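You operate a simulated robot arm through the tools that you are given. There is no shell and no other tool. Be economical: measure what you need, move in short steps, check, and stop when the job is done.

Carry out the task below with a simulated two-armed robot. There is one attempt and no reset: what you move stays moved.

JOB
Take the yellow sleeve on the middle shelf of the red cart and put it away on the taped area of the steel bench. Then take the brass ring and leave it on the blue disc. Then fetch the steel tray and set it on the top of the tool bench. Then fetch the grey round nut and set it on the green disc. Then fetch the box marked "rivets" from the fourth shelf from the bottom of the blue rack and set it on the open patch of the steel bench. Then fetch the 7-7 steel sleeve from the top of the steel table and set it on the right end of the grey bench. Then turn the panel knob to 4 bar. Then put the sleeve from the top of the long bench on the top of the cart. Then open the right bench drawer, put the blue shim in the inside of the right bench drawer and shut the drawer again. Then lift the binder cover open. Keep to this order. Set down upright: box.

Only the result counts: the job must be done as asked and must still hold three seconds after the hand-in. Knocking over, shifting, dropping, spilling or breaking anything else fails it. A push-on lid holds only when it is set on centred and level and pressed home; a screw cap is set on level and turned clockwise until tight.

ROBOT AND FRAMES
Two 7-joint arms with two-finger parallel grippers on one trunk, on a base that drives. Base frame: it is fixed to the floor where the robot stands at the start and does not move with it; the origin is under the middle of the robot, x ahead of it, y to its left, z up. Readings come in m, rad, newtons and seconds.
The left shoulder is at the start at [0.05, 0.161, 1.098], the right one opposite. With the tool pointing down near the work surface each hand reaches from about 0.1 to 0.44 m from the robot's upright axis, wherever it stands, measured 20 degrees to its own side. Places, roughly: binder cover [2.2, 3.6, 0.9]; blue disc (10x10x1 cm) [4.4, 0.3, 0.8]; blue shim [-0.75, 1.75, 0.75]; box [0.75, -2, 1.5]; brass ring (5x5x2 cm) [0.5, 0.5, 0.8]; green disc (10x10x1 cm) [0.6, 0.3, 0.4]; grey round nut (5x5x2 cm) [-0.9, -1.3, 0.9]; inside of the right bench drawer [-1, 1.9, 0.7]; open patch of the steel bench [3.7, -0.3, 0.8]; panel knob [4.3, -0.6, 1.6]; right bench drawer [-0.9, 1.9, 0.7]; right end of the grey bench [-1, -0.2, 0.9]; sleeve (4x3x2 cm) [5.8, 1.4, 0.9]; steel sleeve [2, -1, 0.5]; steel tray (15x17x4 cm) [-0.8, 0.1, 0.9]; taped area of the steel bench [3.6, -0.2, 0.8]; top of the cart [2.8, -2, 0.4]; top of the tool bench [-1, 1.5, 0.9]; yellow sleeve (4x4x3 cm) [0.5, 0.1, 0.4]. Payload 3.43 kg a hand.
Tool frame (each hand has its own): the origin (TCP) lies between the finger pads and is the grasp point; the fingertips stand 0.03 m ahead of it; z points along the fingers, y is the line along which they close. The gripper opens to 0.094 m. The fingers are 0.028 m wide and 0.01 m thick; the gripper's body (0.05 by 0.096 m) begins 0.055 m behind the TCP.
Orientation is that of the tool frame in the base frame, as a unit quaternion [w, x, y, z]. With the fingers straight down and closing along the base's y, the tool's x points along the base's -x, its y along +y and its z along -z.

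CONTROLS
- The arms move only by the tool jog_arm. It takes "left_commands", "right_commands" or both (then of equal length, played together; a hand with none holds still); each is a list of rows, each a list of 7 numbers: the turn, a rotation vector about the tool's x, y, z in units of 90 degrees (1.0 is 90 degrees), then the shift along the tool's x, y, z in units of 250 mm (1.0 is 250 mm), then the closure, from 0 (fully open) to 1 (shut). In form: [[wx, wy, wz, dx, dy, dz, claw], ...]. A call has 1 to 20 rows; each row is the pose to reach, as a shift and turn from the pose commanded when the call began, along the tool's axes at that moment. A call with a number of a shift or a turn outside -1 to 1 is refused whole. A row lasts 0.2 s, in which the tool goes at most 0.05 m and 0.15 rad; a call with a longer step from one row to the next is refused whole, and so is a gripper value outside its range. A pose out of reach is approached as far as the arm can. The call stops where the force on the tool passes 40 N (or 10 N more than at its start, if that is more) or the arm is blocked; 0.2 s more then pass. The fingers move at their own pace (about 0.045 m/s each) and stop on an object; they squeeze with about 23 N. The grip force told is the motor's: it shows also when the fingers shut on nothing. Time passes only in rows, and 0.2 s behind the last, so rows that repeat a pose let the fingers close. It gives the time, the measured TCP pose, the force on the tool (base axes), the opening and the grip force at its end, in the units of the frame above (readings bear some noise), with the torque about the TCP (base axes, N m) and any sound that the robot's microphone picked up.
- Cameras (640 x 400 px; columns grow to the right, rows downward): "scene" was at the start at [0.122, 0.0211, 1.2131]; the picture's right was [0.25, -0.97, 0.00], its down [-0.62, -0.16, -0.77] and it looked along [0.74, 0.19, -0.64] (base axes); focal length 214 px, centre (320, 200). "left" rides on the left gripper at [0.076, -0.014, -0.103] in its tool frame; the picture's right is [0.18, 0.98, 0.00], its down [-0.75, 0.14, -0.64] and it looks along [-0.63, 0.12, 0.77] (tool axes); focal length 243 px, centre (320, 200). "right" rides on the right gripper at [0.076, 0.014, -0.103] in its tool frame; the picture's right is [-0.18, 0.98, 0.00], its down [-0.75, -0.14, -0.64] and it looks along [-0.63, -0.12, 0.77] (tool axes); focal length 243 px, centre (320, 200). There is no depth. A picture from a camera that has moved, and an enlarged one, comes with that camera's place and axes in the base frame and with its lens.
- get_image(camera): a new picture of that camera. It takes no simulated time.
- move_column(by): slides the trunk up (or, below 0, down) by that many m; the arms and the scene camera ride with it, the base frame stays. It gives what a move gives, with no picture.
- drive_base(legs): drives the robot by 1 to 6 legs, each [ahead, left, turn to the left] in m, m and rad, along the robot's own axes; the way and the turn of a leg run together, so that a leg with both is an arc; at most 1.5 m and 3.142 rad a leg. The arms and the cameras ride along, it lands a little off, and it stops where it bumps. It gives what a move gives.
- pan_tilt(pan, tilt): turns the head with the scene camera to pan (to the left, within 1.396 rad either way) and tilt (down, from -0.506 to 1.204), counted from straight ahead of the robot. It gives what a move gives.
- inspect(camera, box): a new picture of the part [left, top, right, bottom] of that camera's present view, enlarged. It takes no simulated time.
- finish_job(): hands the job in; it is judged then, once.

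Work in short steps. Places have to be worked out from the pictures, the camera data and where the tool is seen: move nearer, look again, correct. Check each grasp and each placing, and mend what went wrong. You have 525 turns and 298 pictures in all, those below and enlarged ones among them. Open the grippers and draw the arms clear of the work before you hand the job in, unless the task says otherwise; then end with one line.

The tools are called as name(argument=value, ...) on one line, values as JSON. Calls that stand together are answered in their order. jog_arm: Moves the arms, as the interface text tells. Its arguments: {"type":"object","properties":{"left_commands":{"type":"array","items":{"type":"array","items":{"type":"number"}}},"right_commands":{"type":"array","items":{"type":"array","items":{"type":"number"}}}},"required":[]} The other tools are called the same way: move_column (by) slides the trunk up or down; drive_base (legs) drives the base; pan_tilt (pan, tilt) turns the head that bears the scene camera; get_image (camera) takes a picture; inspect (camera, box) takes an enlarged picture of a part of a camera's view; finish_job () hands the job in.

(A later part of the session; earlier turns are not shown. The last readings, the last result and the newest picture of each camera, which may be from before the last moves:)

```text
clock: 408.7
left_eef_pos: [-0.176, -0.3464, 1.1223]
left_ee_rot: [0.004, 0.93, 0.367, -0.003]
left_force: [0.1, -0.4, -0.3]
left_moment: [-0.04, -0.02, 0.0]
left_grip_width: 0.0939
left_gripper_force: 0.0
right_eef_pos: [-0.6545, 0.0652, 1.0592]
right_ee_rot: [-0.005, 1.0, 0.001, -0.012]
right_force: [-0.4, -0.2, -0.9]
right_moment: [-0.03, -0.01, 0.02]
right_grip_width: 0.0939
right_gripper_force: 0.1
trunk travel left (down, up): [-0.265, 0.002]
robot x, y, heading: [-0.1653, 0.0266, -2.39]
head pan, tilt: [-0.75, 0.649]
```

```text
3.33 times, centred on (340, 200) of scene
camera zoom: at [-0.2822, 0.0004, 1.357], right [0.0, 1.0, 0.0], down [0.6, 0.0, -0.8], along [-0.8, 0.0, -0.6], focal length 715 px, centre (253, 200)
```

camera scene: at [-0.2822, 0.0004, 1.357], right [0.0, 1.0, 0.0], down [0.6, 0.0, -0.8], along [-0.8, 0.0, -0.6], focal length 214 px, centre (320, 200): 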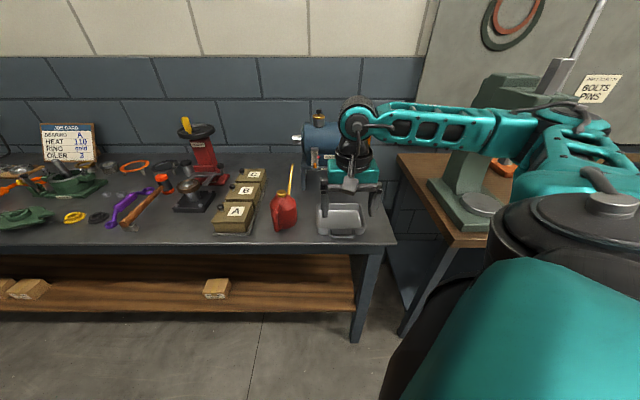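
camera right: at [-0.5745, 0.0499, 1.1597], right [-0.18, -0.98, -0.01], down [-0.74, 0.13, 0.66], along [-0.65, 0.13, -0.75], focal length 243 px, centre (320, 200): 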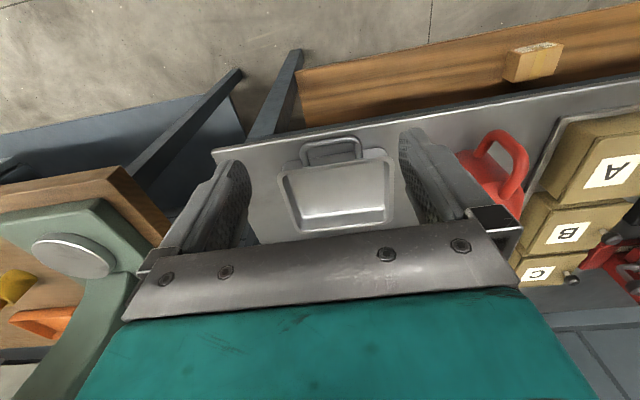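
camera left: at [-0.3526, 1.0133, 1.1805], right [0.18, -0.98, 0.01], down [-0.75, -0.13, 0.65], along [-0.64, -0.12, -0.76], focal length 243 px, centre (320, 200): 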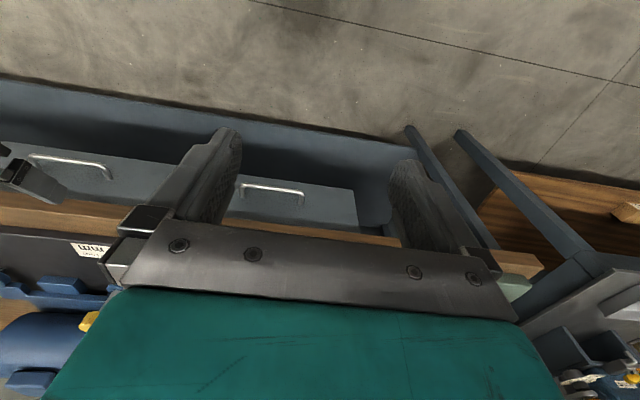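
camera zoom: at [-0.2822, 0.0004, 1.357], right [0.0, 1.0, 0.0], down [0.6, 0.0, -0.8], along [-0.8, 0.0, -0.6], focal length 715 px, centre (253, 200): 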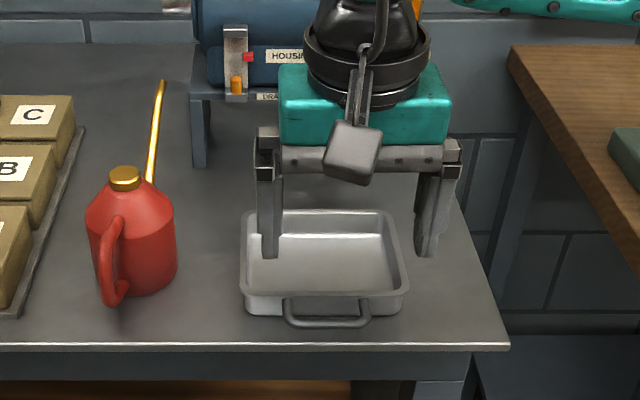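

Triangulation gives the rim at about z = 0.92 and the right (+y) wall near y = 0.135. I drive so that the hand hovers over that wall and look closely.

drive_base(legs=[[0.052, -0.142, 0]])

get_image(camera="right")

inspect(camera="scene", box=[240, 160, 400, 280])

```text
clock: 410.6
left_eef_pos: [-0.3096, -0.2784, 1.1233]
left_ee_rot: [0.005, 0.931, 0.366, -0.003]
left_force: [-0.7, 0.1, -0.4]
left_moment: [0.0, -0.01, -0.02]
left_grip_width: 0.0944
left_gripper_force: 0.0
right_eef_pos: [-0.7885, 0.1351, 1.0591]
right_ee_rot: [-0.005, 1.0, 0.0, -0.013]
right_force: [-0.3, 0.1, -0.4]
right_moment: [-0.01, -0.01, 0.03]
right_grip_width: 0.094
right_gripper_force: 0.0
trunk travel left (down, up): [-0.265, 0.002]
robot x, y, heading: [-0.3018, 0.0949, -2.396]
head pan, tilt: [-0.75, 0.649]
```

```text
204 pictures are left
camera right: at [-0.7092, 0.1198, 1.1596], right [-0.18, -0.98, -0.01], down [-0.74, 0.13, 0.66], along [-0.65, 0.13, -0.75], focal length 243 px, centre (320, 200)
```

right: 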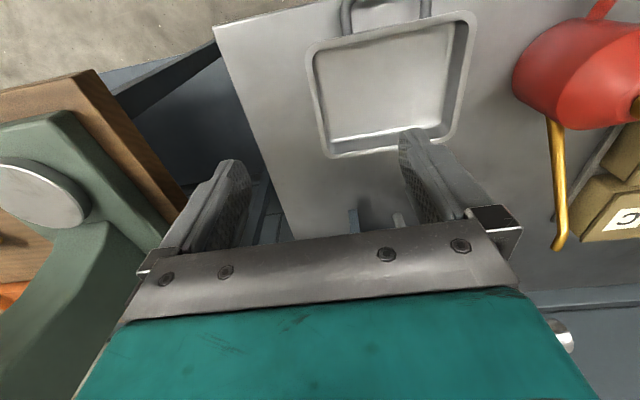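

```text
3.33 times, centred on (320, 220) of scene
camera zoom: at [-0.4168, 0.0701, 1.357], right [0.0, 1.0, 0.0], down [0.6, 0.0, -0.8], along [-0.8, 0.0, -0.6], focal length 715 px, centre (320, 133)
```

zoom: 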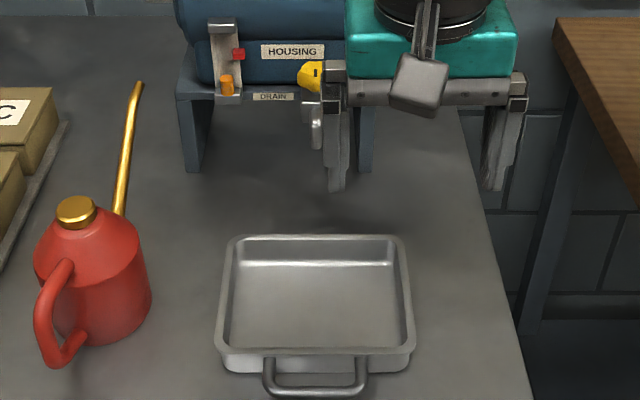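

The two views agree at rim z ≈ 0.885 and wall y ≈ 0.142, x −0.757…−0.872, matching a 15 cm tray. I lower to just above the rim and centre on the wall.

move_column(by=-0.1)

jog_arm(right_commands=[[0, 0, 0, -0.1, -0.025, 0.04, 0.2]])

get_image(camera="right")

inspect(camera="scene", box=[240, 160, 400, 280])

```text
clock: 411.9
left_eef_pos: [-0.3094, -0.2779, 1.0229]
left_ee_rot: [0.005, 0.93, 0.367, -0.002]
left_force: [-0.8, 0.0, 0.3]
left_moment: [-0.02, 0.02, -0.01]
left_grip_width: 0.094
left_gripper_force: 0.1
right_eef_pos: [-0.79, 0.1353, 0.9586]
right_ee_rot: [-0.005, 1.0, 0.001, -0.013]
right_force: [0.4, 0.5, 0.2]
right_moment: [-0.02, 0.04, -0.05]
right_grip_width: 0.0938
right_gripper_force: 0.1
trunk travel left (down, up): [-0.165, 0.102]
robot x, y, heading: [-0.2971, 0.0981, -2.395]
head pan, tilt: [-0.75, 0.649]
```

```text
clock: 412.3
left_eef_pos: [-0.3106, -0.2788, 1.0237]
left_ee_rot: [0.004, 0.93, 0.366, -0.003]
left_force: [-1.0, 0.2, 0.2]
left_moment: [0.02, 0.0, -0.05]
left_grip_width: 0.0939
left_gripper_force: 0.1
right_eef_pos: [-0.8145, 0.1407, 0.9512]
right_ee_rot: [-0.007, 1.0, 0.0, -0.012]
right_force: [-0.4, -0.7, -0.1]
right_moment: [0.01, 0.01, -0.01]
right_grip_width: 0.0751
right_gripper_force: 0.1
trunk travel left (down, up): [-0.165, 0.102]
robot x, y, heading: [-0.2984, 0.0954, -2.394]
head pan, tilt: [-0.75, 0.649]
```

```text
202 pictures are left
camera right: at [-0.7343, 0.1256, 1.051], right [-0.18, -0.98, -0.01], down [-0.74, 0.13, 0.66], along [-0.65, 0.13, -0.75], focal length 243 px, centre (320, 200)
```

right: 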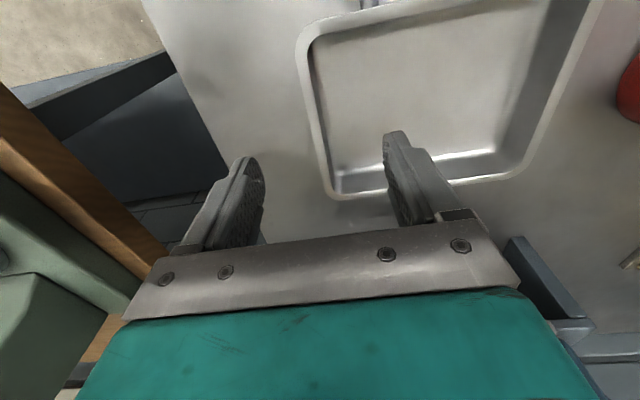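

```text
3.33 times, centred on (320, 220) of scene
camera zoom: at [-0.4167, 0.0701, 1.257], right [0.0, 1.0, 0.0], down [0.6, 0.0, -0.8], along [-0.8, 0.0, -0.6], focal length 715 px, centre (320, 133)
```

zoom: 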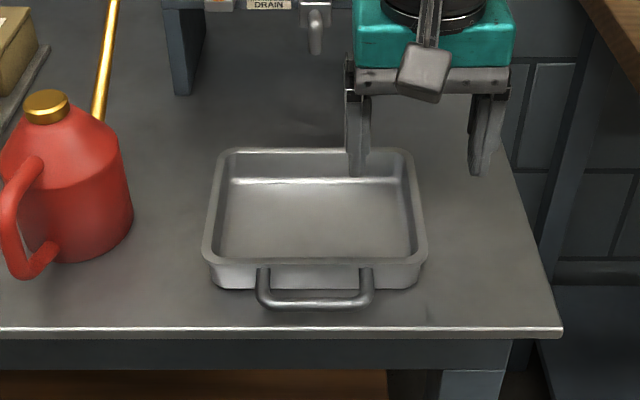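

Aligned with the wall's middle. I lower so the fingers straddle the wall, and close.

jog_arm(right_commands=[[0, 0, 0, 0, 0, 0.08, 0.2], [0, 0, 0, 0, 0, 0.16, 0.2], [0, 0, 0, 0, 0, 0.225, 0.2], [0, 0, 0, 0, 0, 0.225, 0.6], [0, 0, 0, 0, 0, 0.225, 1], [0, 0, 0, 0, 0, 0.225, 1], [0, 0, 0, 0, 0, 0.225, 1], [0, 0, 0, 0, 0, 0.225, 1]])

get_image(camera="right")

```text
clock: 414.1
left_eef_pos: [-0.3105, -0.2781, 1.0241]
left_ee_rot: [0.004, 0.931, 0.366, -0.002]
left_force: [0.8, -0.2, -0.4]
left_moment: [0.01, -0.01, 0.03]
left_grip_width: 0.0941
left_gripper_force: 0.1
right_eef_pos: [-0.8171, 0.1423, 0.8948]
right_ee_rot: [-0.006, 1.0, 0.0, -0.013]
right_force: [-0.3, 3.9, 8.6]
right_moment: [0.01, -0.16, 0.14]
right_grip_width: 0.007
right_gripper_force: 23.3
trunk travel left (down, up): [-0.165, 0.102]
robot x, y, heading: [-0.3001, 0.0965, -2.391]
head pan, tilt: [-0.75, 0.649]
```

```text
200 pictures are left
camera right: at [-0.736, 0.1269, 0.9948], right [-0.18, -0.98, -0.01], down [-0.74, 0.13, 0.66], along [-0.65, 0.13, -0.75], focal length 243 px, centre (320, 200)
```

right: 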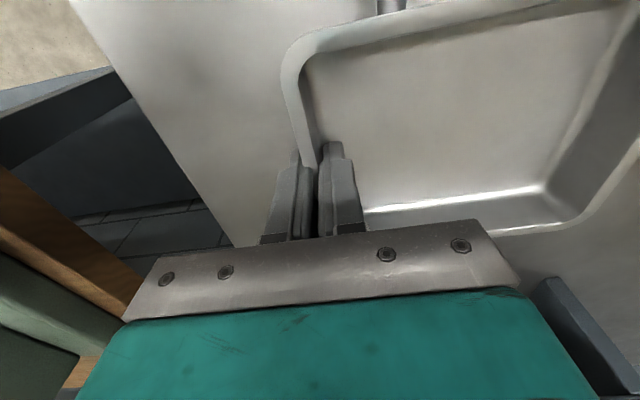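

Wall gripped (7 mm). I lift 3 cm slowly and check how the tray hangs.

jog_arm(right_commands=[[0, 0, 0, 0, 0, -0.03, 1], [0, 0, 0, 0, 0, -0.06, 1], [0, 0, 0, 0, 0, -0.09, 1], [0, 0, 0, 0, 0, -0.12, 1]])

inspect(camera="scene", box=[240, 160, 400, 280])

```text
clock: 415.1
left_eef_pos: [-0.3107, -0.2773, 1.023]
left_ee_rot: [0.004, 0.93, 0.366, -0.004]
left_force: [0.1, 0.4, 0.6]
left_moment: [0.03, -0.01, -0.03]
left_grip_width: 0.0939
left_gripper_force: 0.0
right_eef_pos: [-0.8146, 0.1408, 0.9234]
right_ee_rot: [-0.006, 1.0, 0.001, -0.013]
right_force: [-0.4, -0.1, -2.4]
right_moment: [0.23, 0.04, 0.02]
right_grip_width: 0.0071
right_gripper_force: 23.0
trunk travel left (down, up): [-0.165, 0.102]
robot x, y, heading: [-0.2979, 0.0963, -2.395]
head pan, tilt: [-0.75, 0.649]
```

```text
3.33 times, centred on (320, 220) of scene
camera zoom: at [-0.4167, 0.07, 1.257], right [0.0, 1.0, 0.0], down [0.6, 0.0, -0.8], along [-0.8, 0.0, -0.6], focal length 715 px, centre (320, 133)
```

zoom: 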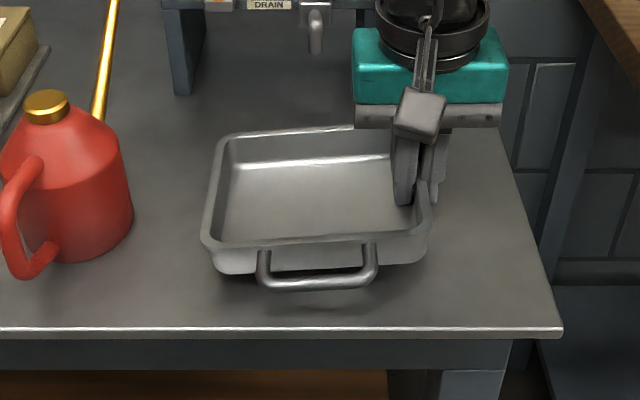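

The tray is level, weighing about 2.4 N. I raise it, back away from the bench, and slide to the tool bench.

move_column(by=0.1)

drive_base(legs=[[-0.117, 0.109, 0], [-0.6126, -0.659, 0], [-0.6024, -0.648, 0]])

get_image(camera="scene")

```text
clock: 416.4
left_eef_pos: [-0.3106, -0.2773, 1.1218]
left_ee_rot: [0.005, 0.93, 0.367, -0.003]
left_force: [0.2, 1.0, -0.5]
left_moment: [-0.02, 0.01, -0.01]
left_grip_width: 0.0943
left_gripper_force: 0.0
right_eef_pos: [-0.8154, 0.1412, 1.0235]
right_ee_rot: [-0.005, 1.0, 0.001, -0.013]
right_force: [-0.3, -0.9, -3.2]
right_moment: [0.19, 0.03, 0.05]
right_grip_width: 0.0073
right_gripper_force: 23.1
trunk travel left (down, up): [-0.265, 0.002]
robot x, y, heading: [-0.2969, 0.0966, -2.391]
head pan, tilt: [-0.75, 0.649]
```

```text
clock: 429.6
left_eef_pos: [-0.1177, 1.5304, 1.1234]
left_ee_rot: [0.005, 0.933, 0.361, -0.003]
left_force: [0.1, 0.0, 0.5]
left_moment: [0.03, 0.02, 0.07]
left_grip_width: 0.0939
left_gripper_force: 0.1
right_eef_pos: [-0.618, 1.9559, 1.0236]
right_ee_rot: [-0.006, 1.0, -0.007, -0.012]
right_force: [1.4, 0.9, -3.6]
right_moment: [0.22, 0.02, 0.0]
right_grip_width: 0.0071
right_gripper_force: 22.9
trunk travel left (down, up): [-0.265, 0.002]
robot x, y, heading: [-0.1043, 1.9035, -2.409]
head pan, tilt: [-0.75, 0.649]
```

```text
198 pictures are left
camera scene: at [-0.2198, 1.8796, 1.357], right [0.02, 1.0, 0.0], down [0.6, -0.01, -0.8], along [-0.8, 0.01, -0.6], focal length 214 px, centre (320, 200)
```

scene: 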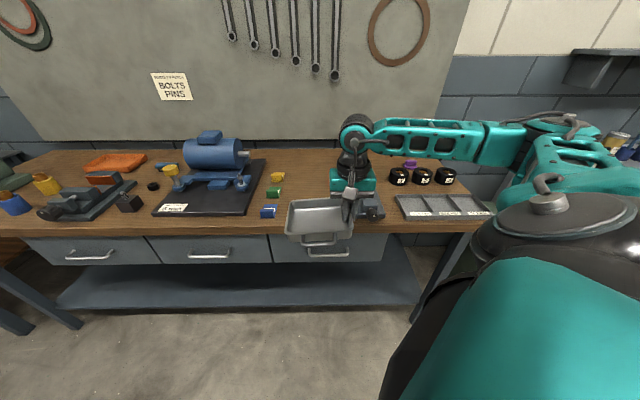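

The gap between shims and meter is clearly visible. Recalibrated, the bench top is about z = 0.865 with its front edge at x ≈ −0.71. I move the hand to about (−0.83, 1.92).

drive_base(legs=[[0.1817, -0.115, 0]])

get_image(camera="scene")

get_image(camera="right")

```text
clock: 431.3
left_eef_pos: [-0.3281, 1.4972, 1.1235]
left_ee_rot: [0.005, 0.933, 0.36, -0.002]
left_force: [-0.5, 0.5, -0.7]
left_moment: [0.01, 0.0, -0.02]
left_grip_width: 0.094
left_gripper_force: 0.0
right_eef_pos: [-0.8254, 1.9236, 1.0234]
right_ee_rot: [-0.005, 1.0, -0.007, -0.014]
right_force: [-0.7, 0.1, -2.7]
right_moment: [0.19, 0.02, -0.01]
right_grip_width: 0.0073
right_gripper_force: 23.0
trunk travel left (down, up): [-0.265, 0.002]
robot x, y, heading: [-0.3118, 1.8681, -2.412]
head pan, tilt: [-0.75, 0.649]
```

```text
197 pictures are left
camera scene: at [-0.4291, 1.8465, 1.3569], right [0.02, 1.0, 0.0], down [0.61, -0.01, -0.8], along [-0.8, 0.01, -0.61], focal length 214 px, centre (320, 200)
```

scene: 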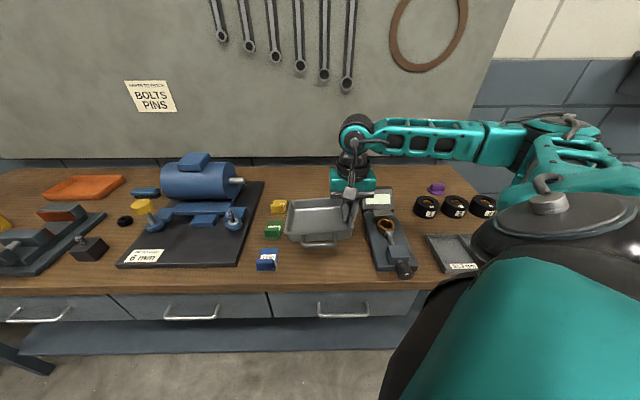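

```text
196 pictures are left
camera right: at [-0.7462, 1.9072, 1.1235], right [-0.2, -0.98, -0.01], down [-0.73, 0.14, 0.66], along [-0.65, 0.14, -0.75], focal length 243 px, centre (320, 200)
```

right: 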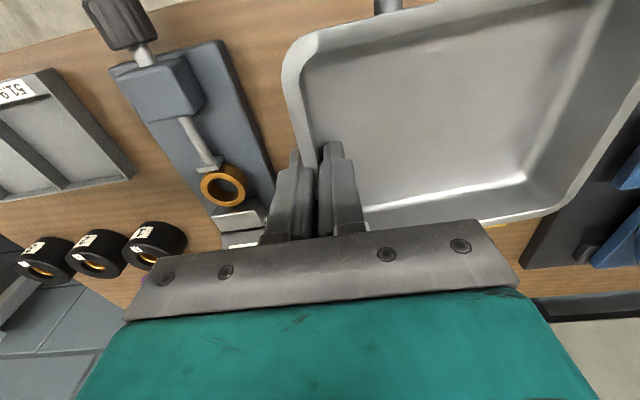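

There is about 4 cm of margin on both sides. I lower with the column to near contact.

move_column(by=-0.085)

inspect(camera="scene", box=[240, 160, 440, 300])

```text
clock: 432.5
left_eef_pos: [-0.328, 1.4966, 1.0385]
left_ee_rot: [0.005, 0.933, 0.36, -0.002]
left_force: [-0.3, 0.6, 0.6]
left_moment: [-0.03, 0.02, 0.02]
left_grip_width: 0.0939
left_gripper_force: 0.0
right_eef_pos: [-0.8267, 1.9239, 0.9382]
right_ee_rot: [-0.005, 1.0, -0.007, -0.014]
right_force: [0.3, 0.1, -3.7]
right_moment: [0.22, 0.04, 0.01]
right_grip_width: 0.0074
right_gripper_force: 23.6
trunk travel left (down, up): [-0.18, 0.087]
robot x, y, heading: [-0.3096, 1.8716, -2.408]
head pan, tilt: [-0.75, 0.649]
```

```text
2.86 times, centred on (340, 230) of scene
camera zoom: at [-0.4282, 1.8467, 1.272], right [0.02, 1.0, 0.0], down [0.6, -0.01, -0.8], along [-0.8, 0.01, -0.6], focal length 613 px, centre (263, 114)
```

zoom: 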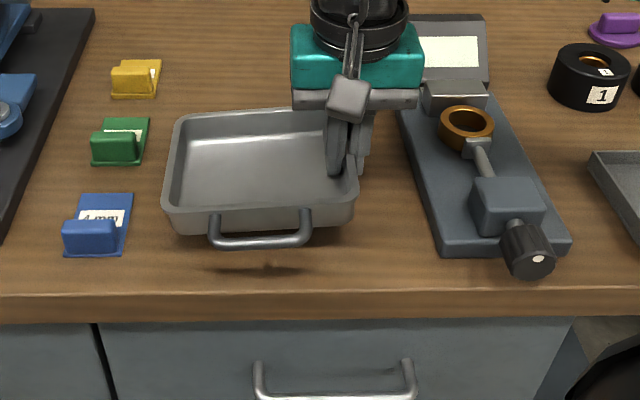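

Clear on both sides, and the tray is still a few centimetres up. I lower stepwise.

move_column(by=-0.02)

move_column(by=-0.01)

```text
clock: 433.2
left_eef_pos: [-0.3287, 1.4973, 1.0188]
left_ee_rot: [0.004, 0.933, 0.359, -0.003]
left_force: [-0.6, -0.9, 0.3]
left_moment: [0.02, 0.01, 0.03]
left_grip_width: 0.0938
left_gripper_force: 0.1
right_eef_pos: [-0.8255, 1.9239, 0.9185]
right_ee_rot: [-0.005, 1.0, -0.008, -0.012]
right_force: [0.3, 0.2, -2.7]
right_moment: [0.26, 0.0, 0.04]
right_grip_width: 0.0073
right_gripper_force: 22.7
trunk travel left (down, up): [-0.16, 0.107]
robot x, y, heading: [-0.3118, 1.8754, -2.408]
head pan, tilt: [-0.75, 0.649]
```

```text
clock: 433.7
left_eef_pos: [-0.3277, 1.497, 1.0079]
left_ee_rot: [0.005, 0.933, 0.36, -0.004]
left_force: [0.0, -0.2, 0.3]
left_moment: [0.01, 0.02, -0.03]
left_grip_width: 0.094
left_gripper_force: 0.0
right_eef_pos: [-0.8248, 1.9243, 0.9086]
right_ee_rot: [-0.006, 1.0, -0.007, -0.014]
right_force: [1.1, -0.7, -2.1]
right_moment: [0.19, 0.02, -0.03]
right_grip_width: 0.0072
right_gripper_force: 23.2
trunk travel left (down, up): [-0.15, 0.117]
robot x, y, heading: [-0.3124, 1.8691, -2.411]
head pan, tilt: [-0.75, 0.649]
```

move_column(by=-0.008)

move_column(by=-0.006)

inspect(camera="scene", box=[240, 160, 440, 300])

```text
clock: 434.3
left_eef_pos: [-0.3276, 1.4983, 0.9999]
left_ee_rot: [0.005, 0.933, 0.36, -0.003]
left_force: [-0.2, -0.4, 0.2]
left_moment: [-0.01, -0.01, 0.01]
left_grip_width: 0.0939
left_gripper_force: 0.1
right_eef_pos: [-0.8261, 1.9238, 0.8996]
right_ee_rot: [-0.005, 1.0, -0.007, -0.014]
right_force: [0.0, -0.8, -1.6]
right_moment: [0.03, 0.1, -0.02]
right_grip_width: 0.0072
right_gripper_force: 23.5
trunk travel left (down, up): [-0.142, 0.125]
robot x, y, heading: [-0.3152, 1.8721, -2.408]
head pan, tilt: [-0.75, 0.649]
```

```text
clock: 434.9
left_eef_pos: [-0.3269, 1.4972, 0.9941]
left_ee_rot: [0.005, 0.933, 0.36, -0.003]
left_force: [0.3, 0.1, -0.3]
left_moment: [0.01, -0.02, 0.05]
left_grip_width: 0.0941
left_gripper_force: 0.1
right_eef_pos: [-0.8252, 1.9243, 0.895]
right_ee_rot: [-0.005, 1.0, -0.007, -0.014]
right_force: [-0.1, 1.4, 3.3]
right_moment: [0.01, -0.31, -0.03]
right_grip_width: 0.0072
right_gripper_force: 22.7
trunk travel left (down, up): [-0.136, 0.131]
robot x, y, heading: [-0.3095, 1.8781, -2.412]
head pan, tilt: [-0.75, 0.649]
```

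```text
2.86 times, centred on (340, 230) of scene
camera zoom: at [-0.428, 1.8467, 1.2281], right [0.02, 1.0, 0.0], down [0.6, -0.01, -0.8], along [-0.8, 0.01, -0.6], focal length 613 px, centre (263, 114)
```

zoom: 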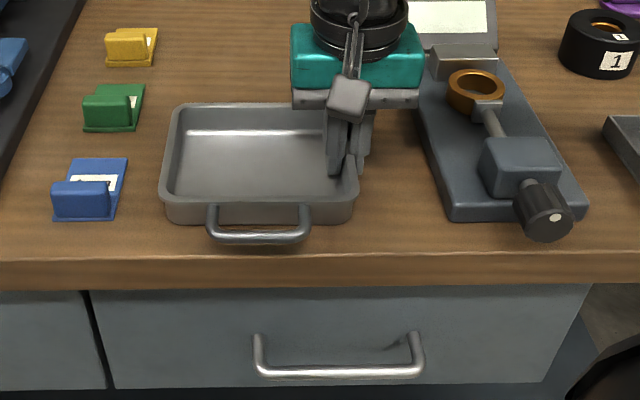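

The tray rests on the bench. I open a little, then lift straight out.

jog_arm(right_commands=[[0, 0, 0, 0, 0, 0, 0.8], [0, 0, 0, 0, 0, 0, 0.65], [0, 0, 0, 0, 0, 0, 0.65], [0, 0, 0, 0, 0, -0.1, 0.65], [0, 0, 0, 0, 0, -0.25, 0.65], [0, 0, 0, 0, 0, -0.4, 0.65]])

inspect(camera="scene", box=[240, 160, 440, 300])

```text
clock: 436.3
left_eef_pos: [-0.328, 1.4969, 0.9943]
left_ee_rot: [0.004, 0.933, 0.361, -0.003]
left_force: [-0.5, -0.3, 0.5]
left_moment: [0.02, 0.01, 0.0]
left_grip_width: 0.0942
left_gripper_force: 0.1
right_eef_pos: [-0.8228, 1.9225, 0.9956]
right_ee_rot: [-0.006, 1.0, -0.007, -0.013]
right_force: [-0.3, 0.6, -0.3]
right_moment: [0.01, 0.0, 0.02]
right_grip_width: 0.033
right_gripper_force: 0.0
trunk travel left (down, up): [-0.136, 0.131]
robot x, y, heading: [-0.3135, 1.8691, -2.408]
head pan, tilt: [-0.75, 0.649]
```

```text
2.86 times, centred on (340, 230) of scene
camera zoom: at [-0.428, 1.8465, 1.228], right [0.02, 1.0, 0.0], down [0.6, -0.01, -0.8], along [-0.8, 0.01, -0.6], focal length 613 px, centre (263, 114)
```

zoom: 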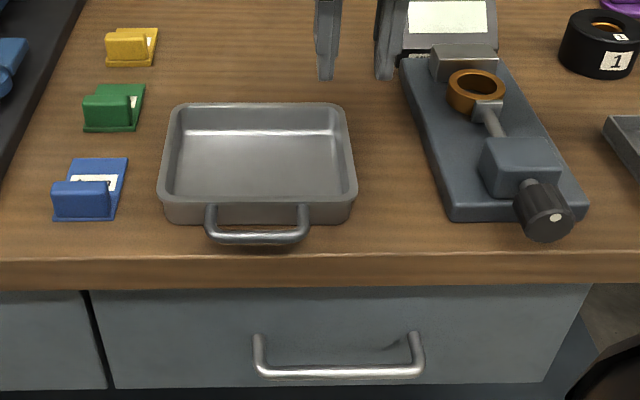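

The tray is placed cleanly. Next is the grey round nut, at about (−0.9, −1.3) on the grey bench. I raise, back off and slide along to it.

move_column(by=0.1)

drive_base(legs=[[-0.111, 0.1, 0], [0.97, 1.077, 0], [0.97, 1.077, 0]])

get_image(camera="scene")

```text
clock: 437.6
left_eef_pos: [-0.3277, 1.4973, 1.0938]
left_ee_rot: [0.005, 0.933, 0.36, -0.004]
left_force: [-0.5, -0.3, 0.5]
left_moment: [-0.04, -0.03, 0.0]
left_grip_width: 0.094
left_gripper_force: 0.0
right_eef_pos: [-0.8234, 1.9219, 1.0949]
right_ee_rot: [-0.005, 1.0, -0.007, -0.014]
right_force: [1.2, 0.5, 0.0]
right_moment: [0.0, -0.04, 0.0]
right_grip_width: 0.0329
right_gripper_force: 0.0
trunk travel left (down, up): [-0.236, 0.031]
robot x, y, heading: [-0.3084, 1.8686, -2.412]
head pan, tilt: [-0.75, 0.649]
```

```text
clock: 457.6
left_eef_pos: [-0.0951, -1.3612, 1.0941]
left_ee_rot: [0.004, 0.928, 0.373, -0.003]
left_force: [0.8, 0.2, -0.2]
left_moment: [-0.02, 0.0, 0.01]
left_grip_width: 0.0942
left_gripper_force: 0.0
right_eef_pos: [-0.6008, -0.9501, 1.0937]
right_ee_rot: [-0.006, 1.0, 0.007, -0.014]
right_force: [0.1, -0.7, 0.3]
right_moment: [0.03, 0.02, -0.01]
right_grip_width: 0.0328
right_gripper_force: 0.0
trunk travel left (down, up): [-0.236, 0.031]
robot x, y, heading: [-0.0887, -0.985, -2.38]
head pan, tilt: [-0.75, 0.649]
```

```text
192 pictures are left
camera scene: at [-0.2047, -1.0157, 1.328], right [-0.01, 1.0, 0.0], down [0.6, 0.01, -0.8], along [-0.8, -0.01, -0.6], focal length 214 px, centre (320, 200)
```

scene: 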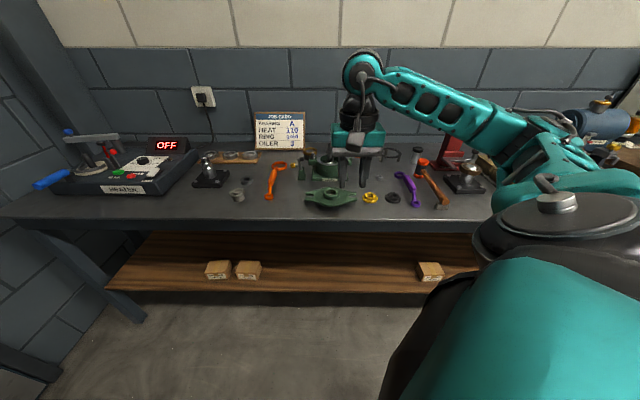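

I look for the grey round nut around the middle left.

inspect(camera="scene", box=[180, 130, 420, 230])

```text
2.67 times, centred on (300, 180) of scene
camera zoom: at [-0.2047, -1.0157, 1.328], right [-0.01, 1.0, 0.0], down [0.6, 0.01, -0.8], along [-0.8, -0.01, -0.6], focal length 572 px, centre (373, 253)
```

zoom: 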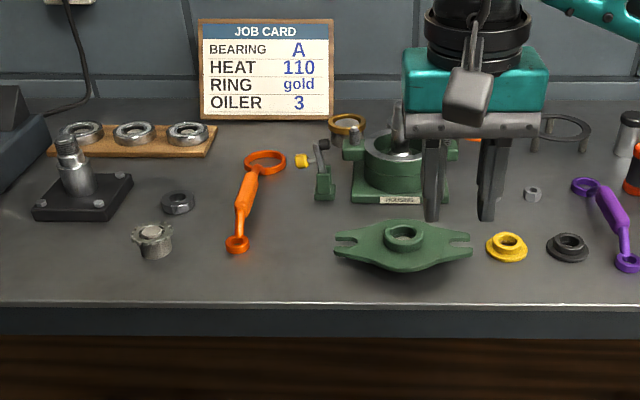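

Two candidates are close together at left. I zoom in further.

inspect(camera="scene", box=[220, 170, 270, 200])

drive_base(legs=[[0.24, 0.26, 0]])

get_image(camera="right")

```text
12.80 times, centred on (245, 185) of scene
camera zoom: at [-0.2047, -1.0157, 1.328], right [-0.01, 1.0, 0.0], down [0.6, 0.01, -0.8], along [-0.8, -0.01, -0.6], focal length 2745 px, centre (1280, 392)
```

zoom: 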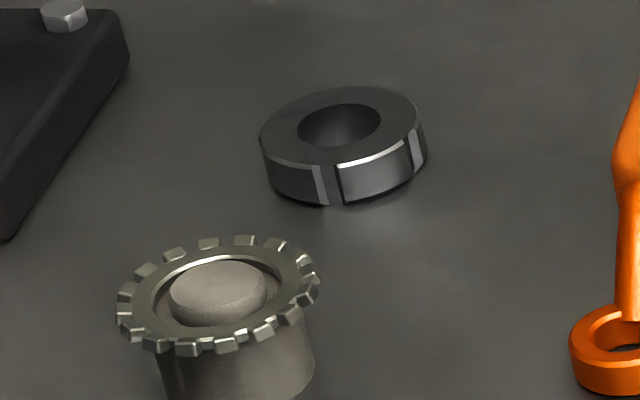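

```text
clock: 460.5
left_eef_pos: [-0.0927, -1.7179, 1.0936]
left_ee_rot: [0.004, 0.928, 0.373, -0.002]
left_force: [-1.3, -0.8, -0.1]
left_moment: [0.0, 0.0, 0.04]
left_grip_width: 0.0942
left_gripper_force: 0.1
right_eef_pos: [-0.5996, -1.3063, 1.093]
right_ee_rot: [-0.005, 1.0, 0.007, -0.014]
right_force: [-0.1, -0.5, 0.2]
right_moment: [0.02, -0.01, 0.04]
right_grip_width: 0.033
right_gripper_force: 0.1
trunk travel left (down, up): [-0.236, 0.031]
robot x, y, heading: [-0.0862, -1.3428, -2.383]
head pan, tilt: [-0.75, 0.649]
```

```text
189 pictures are left
camera right: at [-0.5194, -1.3211, 1.1944], right [-0.17, -0.99, -0.01], down [-0.74, 0.12, 0.66], along [-0.65, 0.12, -0.75], focal length 243 px, centre (320, 200)
```

right: 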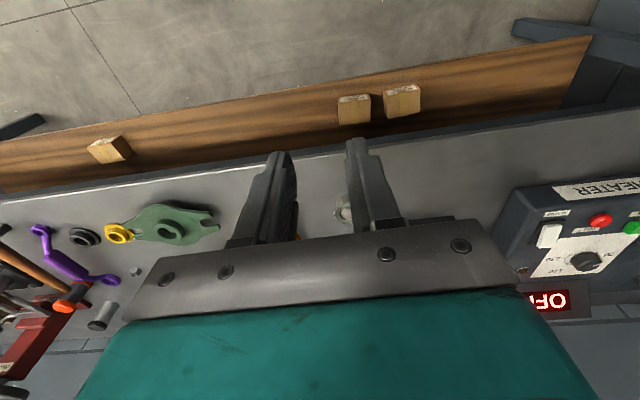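

The target is the dark grey slotted round nut at about (−0.967, −1.331); the stub with the toothed washer stands in front of it. I pitch the right hand 30° forward to pass over the stub, and extend.

jog_arm(right_commands=[[0, -0.083, 0, -0.12, 0, 0.1, 0.2], [0, -0.167, 0, -0.24, 0, 0.2, 0.2], [0, -0.25, 0, -0.36, 0, 0.3, 0.2], [0, -0.333, 0, -0.48, 0, 0.4, 0.2]])

drive_base(legs=[[0.13, -0.16, 0]])

get_image(camera="right")

get_image(camera="scene")

```text
clock: 461.5
left_eef_pos: [-0.092, -1.7189, 1.0935]
left_ee_rot: [0.005, 0.928, 0.372, -0.003]
left_force: [0.1, 0.6, -0.5]
left_moment: [-0.01, -0.01, -0.01]
left_grip_width: 0.0939
left_gripper_force: 0.0
right_eef_pos: [-0.7211, -1.305, 0.9977]
right_ee_rot: [-0.002, 0.962, 0.009, -0.273]
right_force: [-0.3, 0.2, 0.5]
right_moment: [-0.03, 0.0, -0.02]
right_grip_width: 0.0752
right_gripper_force: 0.0
trunk travel left (down, up): [-0.236, 0.031]
robot x, y, heading: [-0.0857, -1.3472, -2.382]
head pan, tilt: [-0.75, 0.649]
```

```text
clock: 463.6
left_eef_pos: [-0.2965, -1.6905, 1.0936]
left_ee_rot: [0.005, 0.928, 0.371, -0.003]
left_force: [-0.7, -0.1, 0.0]
left_moment: [0.04, 0.01, 0.0]
left_grip_width: 0.094
left_gripper_force: 0.0
right_eef_pos: [-0.9248, -1.2775, 0.9976]
right_ee_rot: [-0.004, 0.962, 0.007, -0.272]
right_force: [-0.6, 0.0, -0.5]
right_moment: [0.03, -0.02, 0.0]
right_grip_width: 0.0753
right_gripper_force: 0.0
trunk travel left (down, up): [-0.236, 0.031]
robot x, y, heading: [-0.2894, -1.3135, -2.38]
head pan, tilt: [-0.75, 0.649]
```

```text
188 pictures are left
camera right: at [-0.8049, -1.2901, 1.0456], right [-0.14, -0.99, 0.09], down [-0.31, 0.13, 0.94], along [-0.94, 0.11, -0.32], focal length 243 px, centre (320, 200)
```

right: 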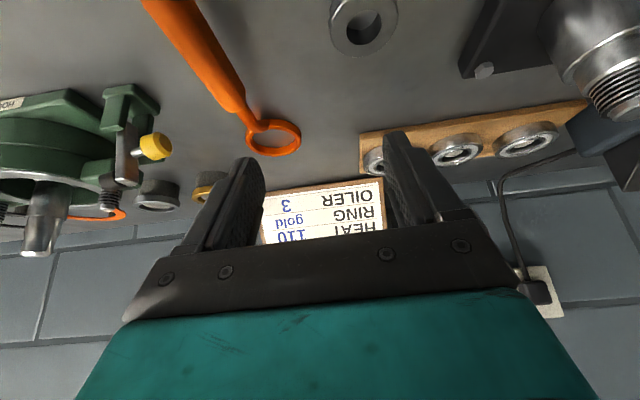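

```text
187 pictures are left
camera scene: at [-0.4065, -1.3443, 1.328], right [-0.01, 1.0, 0.0], down [0.6, 0.01, -0.8], along [-0.8, -0.01, -0.6], focal length 214 px, centre (320, 200)
```

scene: 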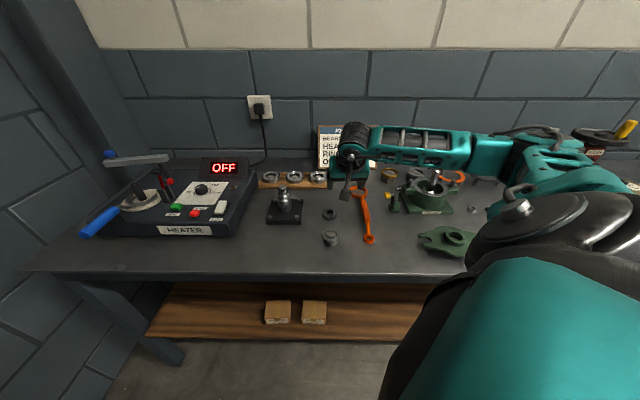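

The nut is at about (−0.957, −1.321). I align sideways and lower halfway, then check.

jog_arm(right_commands=[[0, 0, 0, 0.0, 0.09, 0.05, 0.2], [0, 0, 0, 0.02, 0.174, 0.1, 0.2], [0, 0, 0, 0.037, 0.174, 0.212, 0.2]])

get_image(camera="right")

inspect(camera="scene", box=[260, 150, 400, 260])

```text
clock: 464.4
left_eef_pos: [-0.2966, -1.6911, 1.094]
left_ee_rot: [0.006, 0.928, 0.372, -0.002]
left_force: [0.2, -0.7, -0.2]
left_moment: [0.01, 0.02, 0.04]
left_grip_width: 0.0941
left_gripper_force: 0.0
right_eef_pos: [-0.9444, -1.3203, 0.9478]
right_ee_rot: [-0.004, 0.962, 0.008, -0.272]
right_force: [-0.2, 0.6, 0.5]
right_moment: [0.03, -0.03, 0.01]
right_grip_width: 0.075
right_gripper_force: 0.1
trunk travel left (down, up): [-0.236, 0.031]
robot x, y, heading: [-0.2892, -1.3148, -2.379]
head pan, tilt: [-0.75, 0.649]
```

```text
186 pictures are left
camera right: at [-0.824, -1.3327, 0.9954], right [-0.14, -0.99, 0.09], down [-0.31, 0.13, 0.94], along [-0.94, 0.11, -0.32], focal length 243 px, centre (320, 200)
```

right: 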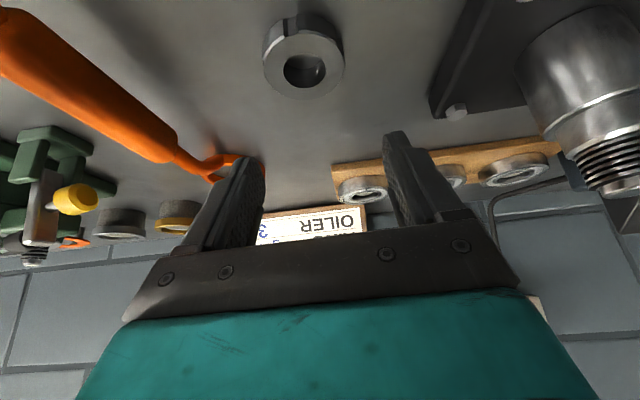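

```text
3.64 times, centred on (330, 205) of scene
camera zoom: at [-0.4064, -1.3442, 1.328], right [-0.01, 1.0, 0.0], down [0.6, 0.01, -0.8], along [-0.8, -0.01, -0.6], focal length 780 px, centre (284, 182)
```

zoom: 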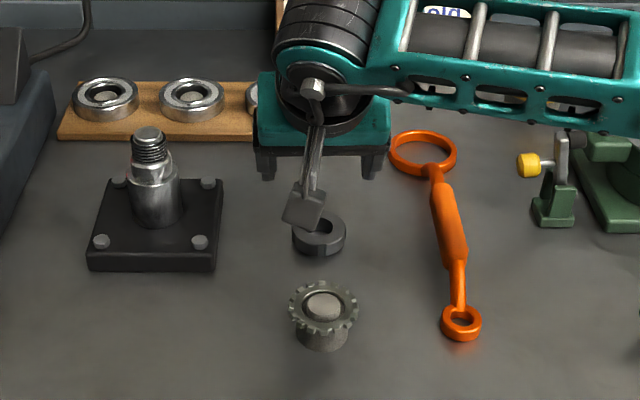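

The nut is aligned and the hand camera will clear the stub. I lower the rest and close.

jog_arm(right_commands=[[0, 0, 0, 0.054, -0.004, 0.073, 0.2], [0, 0, 0, 0.109, -0.008, 0.146, 0.2], [0, 0, 0, 0.16, -0.012, 0.215, 0.2]])

get_image(camera="right")

```text
clock: 465.3
left_eef_pos: [-0.292, -1.6923, 1.0941]
left_ee_rot: [0.003, 0.928, 0.371, -0.004]
left_force: [-0.2, 0.3, -0.1]
left_moment: [-0.01, 0.01, 0.02]
left_grip_width: 0.0942
left_gripper_force: 0.0
right_eef_pos: [-0.9385, -1.3203, 0.8937]
right_ee_rot: [0.003, 0.959, 0.006, -0.282]
right_force: [15.9, -0.6, 19.4]
right_moment: [0.74, -0.42, -0.65]
right_grip_width: 0.0751
right_gripper_force: 0.1
trunk travel left (down, up): [-0.236, 0.031]
robot x, y, heading: [-0.2904, -1.3138, -2.38]
head pan, tilt: [-0.75, 0.649]
stopped in row 3 (right hand): the force on the tool passed its limit at 44 N (the readings are from after the stop); the commanded pose is now the measured one
```

```text
184 pictures are left
camera right: at [-0.8179, -1.3317, 0.938], right [-0.14, -0.98, 0.1], down [-0.29, 0.14, 0.95], along [-0.95, 0.1, -0.3], focal length 243 px, centre (320, 200)
```

right: 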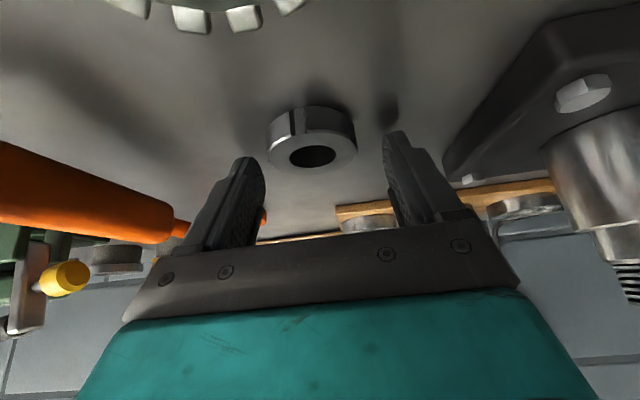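

The contact was the finger touching the bench, so the bench top is about z = 0.86 here. The nut's centre then works out at (−0.937, −1.319). I lift 4 mm, shift back 1.3 cm, and close.

jog_arm(right_commands=[[0, 0, 0, 0.035, -0.004, -0.042, 0.2], [0, 0, 0, 0.035, -0.004, -0.042, 0.6], [0, 0, 0, 0.035, -0.004, -0.042, 1], [0, 0, 0, 0.035, -0.004, -0.042, 1], [0, 0, 0, 0.035, -0.004, -0.042, 1]])

get_image(camera="right")

```text
clock: 466.5
left_eef_pos: [-0.2944, -1.6912, 1.0934]
left_ee_rot: [0.004, 0.928, 0.372, -0.003]
left_force: [0.0, -0.1, 0.7]
left_moment: [0.01, 0.01, -0.02]
left_grip_width: 0.0939
left_gripper_force: 0.1
right_eef_pos: [-0.9266, -1.3179, 0.8928]
right_ee_rot: [0.001, 0.96, 0.006, -0.28]
right_force: [3.0, 1.3, 10.1]
right_moment: [-0.11, -0.06, 0.02]
right_grip_width: 0.0485
right_gripper_force: 23.2
trunk travel left (down, up): [-0.236, 0.031]
robot x, y, heading: [-0.2859, -1.3172, -2.38]
head pan, tilt: [-0.75, 0.649]
```

```text
183 pictures are left
camera right: at [-0.8067, -1.3296, 0.9385], right [-0.14, -0.98, 0.1], down [-0.29, 0.14, 0.95], along [-0.95, 0.1, -0.31], focal length 243 px, centre (320, 200)
```

right: 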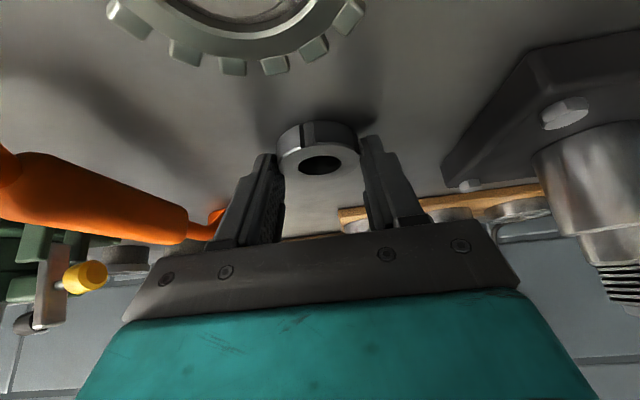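

The grip is 48.5 mm, slightly behind the nut's centre. I reopen, advance 9 mm and regrip so that it won't squeeze out.

jog_arm(right_commands=[[0, 0, 0, 0, 0, 0, 0.6], [0, 0, 0, 0, 0, 0, 0.3], [0, 0, 0, 0, 0, 0, 0.3], [0, 0, 0, -0.033, 0, 0.016, 0.3], [0, 0, 0, -0.033, 0, 0.016, 0.3], [0, 0, 0, -0.033, 0, 0.016, 1], [0, 0, 0, -0.033, 0, 0.016, 1], [0, 0, 0, -0.033, 0, 0.016, 1], [0, 0, 0, -0.033, 0, 0.016, 1]])

```text
clock: 468.5
left_eef_pos: [-0.2968, -1.6919, 1.0941]
left_ee_rot: [0.005, 0.928, 0.372, -0.003]
left_force: [-0.2, 0.1, -0.4]
left_moment: [-0.03, 0.02, 0.0]
left_grip_width: 0.0939
left_gripper_force: 0.1
right_eef_pos: [-0.9364, -1.316, 0.8935]
right_ee_rot: [0.001, 0.96, 0.007, -0.279]
right_force: [0.2, 0.0, 0.3]
right_moment: [0.02, 0.02, 0.02]
right_grip_width: 0.0483
right_gripper_force: 22.7
trunk travel left (down, up): [-0.236, 0.031]
robot x, y, heading: [-0.2897, -1.3181, -2.38]
head pan, tilt: [-0.75, 0.649]
```

get_image(camera="right")

```text
182 pictures are left
camera right: at [-0.8166, -1.3285, 0.9389], right [-0.14, -0.98, 0.1], down [-0.29, 0.14, 0.95], along [-0.95, 0.11, -0.31], focal length 243 px, centre (320, 200)
```

right: 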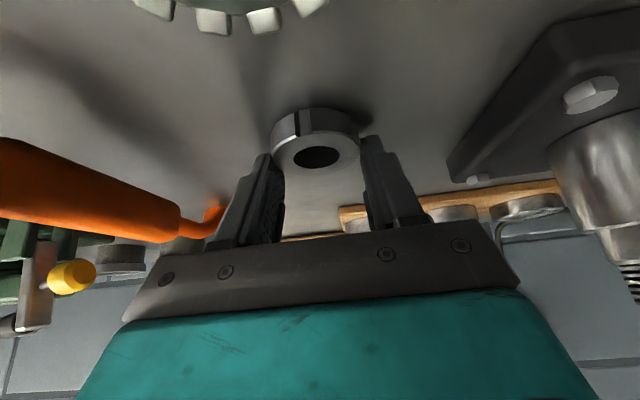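

The nut's centre lies between TCP and fingertips, so its diameter is about 48.4 mm. I lift straight up and check.

move_column(by=0.03)

jog_arm(right_commands=[[0, 0, 0, -0.06, 0, -0.1, 1], [0, 0, 0, -0.12, 0, -0.19, 1], [0, 0, 0, -0.2, 0, -0.31, 1]])

get_image(camera="right")

```text
clock: 469.3
left_eef_pos: [-0.2964, -1.6909, 1.1241]
left_ee_rot: [0.004, 0.928, 0.372, -0.003]
left_force: [-0.6, 0.8, 0.4]
left_moment: [-0.02, 0.0, -0.01]
left_grip_width: 0.0941
left_gripper_force: 0.1
right_eef_pos: [-0.9368, -1.3155, 0.9225]
right_ee_rot: [0.002, 0.96, 0.006, -0.279]
right_force: [-0.6, 0.4, -2.3]
right_moment: [0.01, 0.0, -0.01]
right_grip_width: 0.0489
right_gripper_force: 23.1
trunk travel left (down, up): [-0.266, 0.001]
robot x, y, heading: [-0.2933, -1.3152, -2.381]
head pan, tilt: [-0.75, 0.649]
```

```text
clock: 470.1
left_eef_pos: [-0.2961, -1.6911, 1.1234]
left_ee_rot: [0.005, 0.928, 0.372, -0.003]
left_force: [-0.4, -0.4, -0.2]
left_moment: [0.02, 0.03, -0.02]
left_grip_width: 0.0942
left_gripper_force: 0.0
right_eef_pos: [-0.9358, -1.3147, 1.017]
right_ee_rot: [0.002, 0.96, 0.007, -0.279]
right_force: [-1.2, 0.3, -1.4]
right_moment: [0.04, 0.0, -0.01]
right_grip_width: 0.0483
right_gripper_force: 22.6
trunk travel left (down, up): [-0.266, 0.001]
robot x, y, heading: [-0.2897, -1.3138, -2.379]
head pan, tilt: [-0.75, 0.649]
```

```text
181 pictures are left
camera right: at [-0.8154, -1.3274, 1.0622], right [-0.14, -0.99, 0.1], down [-0.29, 0.14, 0.95], along [-0.95, 0.1, -0.31], focal length 243 px, centre (320, 200)
```

right: 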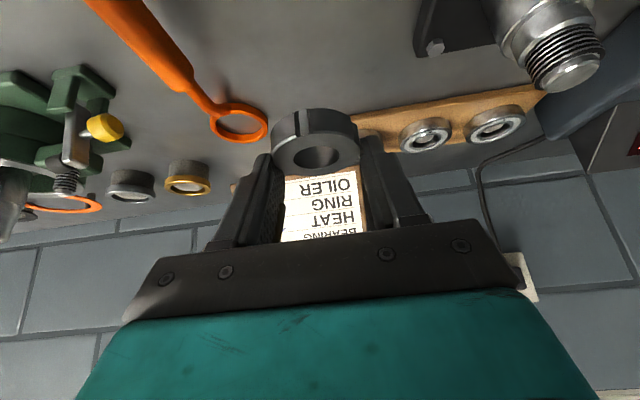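

The nut is held. I retract the arm, back away from the bench and turn around in the open area near y = −0.62.

jog_arm(right_commands=[[0, 0, 0, 0.16, 0, -0.1, 1], [0, 0, 0, 0.33, 0, -0.21, 1], [0, 0, 0, 0.5, 0, -0.32, 1], [0, 0, 0, 0.675, 0, -0.43, 1]])

drive_base(legs=[[-0.58, -0.41, 0], [0, 0, 3.14]])

```text
refused: row 2 steps farther than a row can; nothing moved
```

```text
clock: 481.7
left_eef_pos: [-0.1453, -0.2323, 1.123]
left_ee_rot: [0.002, -0.365, 0.931, 0.004]
left_force: [-0.7, 0.0, 0.1]
left_moment: [0.03, -0.02, 0.02]
left_grip_width: 0.0938
left_gripper_force: 0.1
right_eef_pos: [0.4887, -0.6164, 1.0169]
right_ee_rot: [0.278, 0.001, 0.96, -0.001]
right_force: [-0.2, -0.6, -1.9]
right_moment: [0.01, 0.01, 0.01]
right_grip_width: 0.0483
right_gripper_force: 22.5
trunk travel left (down, up): [-0.266, 0.001]
robot x, y, heading: [-0.1551, -0.6074, 0.749]
head pan, tilt: [-0.75, 0.649]
```

The turn is done. I move in front of the cart, keeping clear of the bench behind.

drive_base(legs=[[-0.117, 0.109, 0], [0.603, 0.648, 0]])

move_column(by=-0.262)

get_image(camera="scene")

```text
clock: 489.1
left_eef_pos: [-0.2858, 0.6542, 1.1242]
left_ee_rot: [0.003, -0.351, 0.936, 0.004]
left_force: [-0.2, -0.9, -0.1]
left_moment: [-0.03, 0.0, 0.01]
left_grip_width: 0.0941
left_gripper_force: 0.1
right_eef_pos: [0.3359, 0.2512, 1.0158]
right_ee_rot: [0.28, 0.014, 0.96, -0.003]
right_force: [-0.1, 0.5, -1.6]
right_moment: [0.0, 0.01, 0.02]
right_grip_width: 0.0488
right_gripper_force: 22.9
trunk travel left (down, up): [-0.266, 0.001]
robot x, y, heading: [-0.3065, 0.2842, 0.716]
head pan, tilt: [-0.75, 0.649]
```

```text
clock: 491.8
left_eef_pos: [-0.2852, 0.6566, 0.8617]
left_ee_rot: [0.002, -0.35, 0.937, 0.005]
left_force: [0.0, 0.2, 0.1]
left_moment: [-0.02, 0.01, 0.01]
left_grip_width: 0.0941
left_gripper_force: 0.1
right_eef_pos: [0.3362, 0.2512, 0.7536]
right_ee_rot: [0.279, 0.015, 0.96, -0.004]
right_force: [0.3, -0.2, -2.0]
right_moment: [0.01, -0.01, -0.01]
right_grip_width: 0.0483
right_gripper_force: 22.8
trunk travel left (down, up): [-0.004, 0.263]
robot x, y, heading: [-0.3089, 0.2794, 0.718]
head pan, tilt: [-0.75, 0.649]
```

```text
180 pictures are left
camera scene: at [-0.1932, 0.3048, 1.096], right [-0.04, -1.0, 0.0], down [-0.6, 0.02, -0.8], along [0.8, -0.03, -0.6], focal length 214 px, centre (320, 200)
```

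scene: 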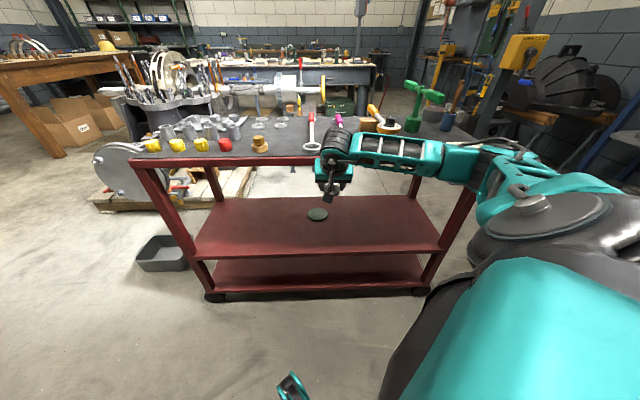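

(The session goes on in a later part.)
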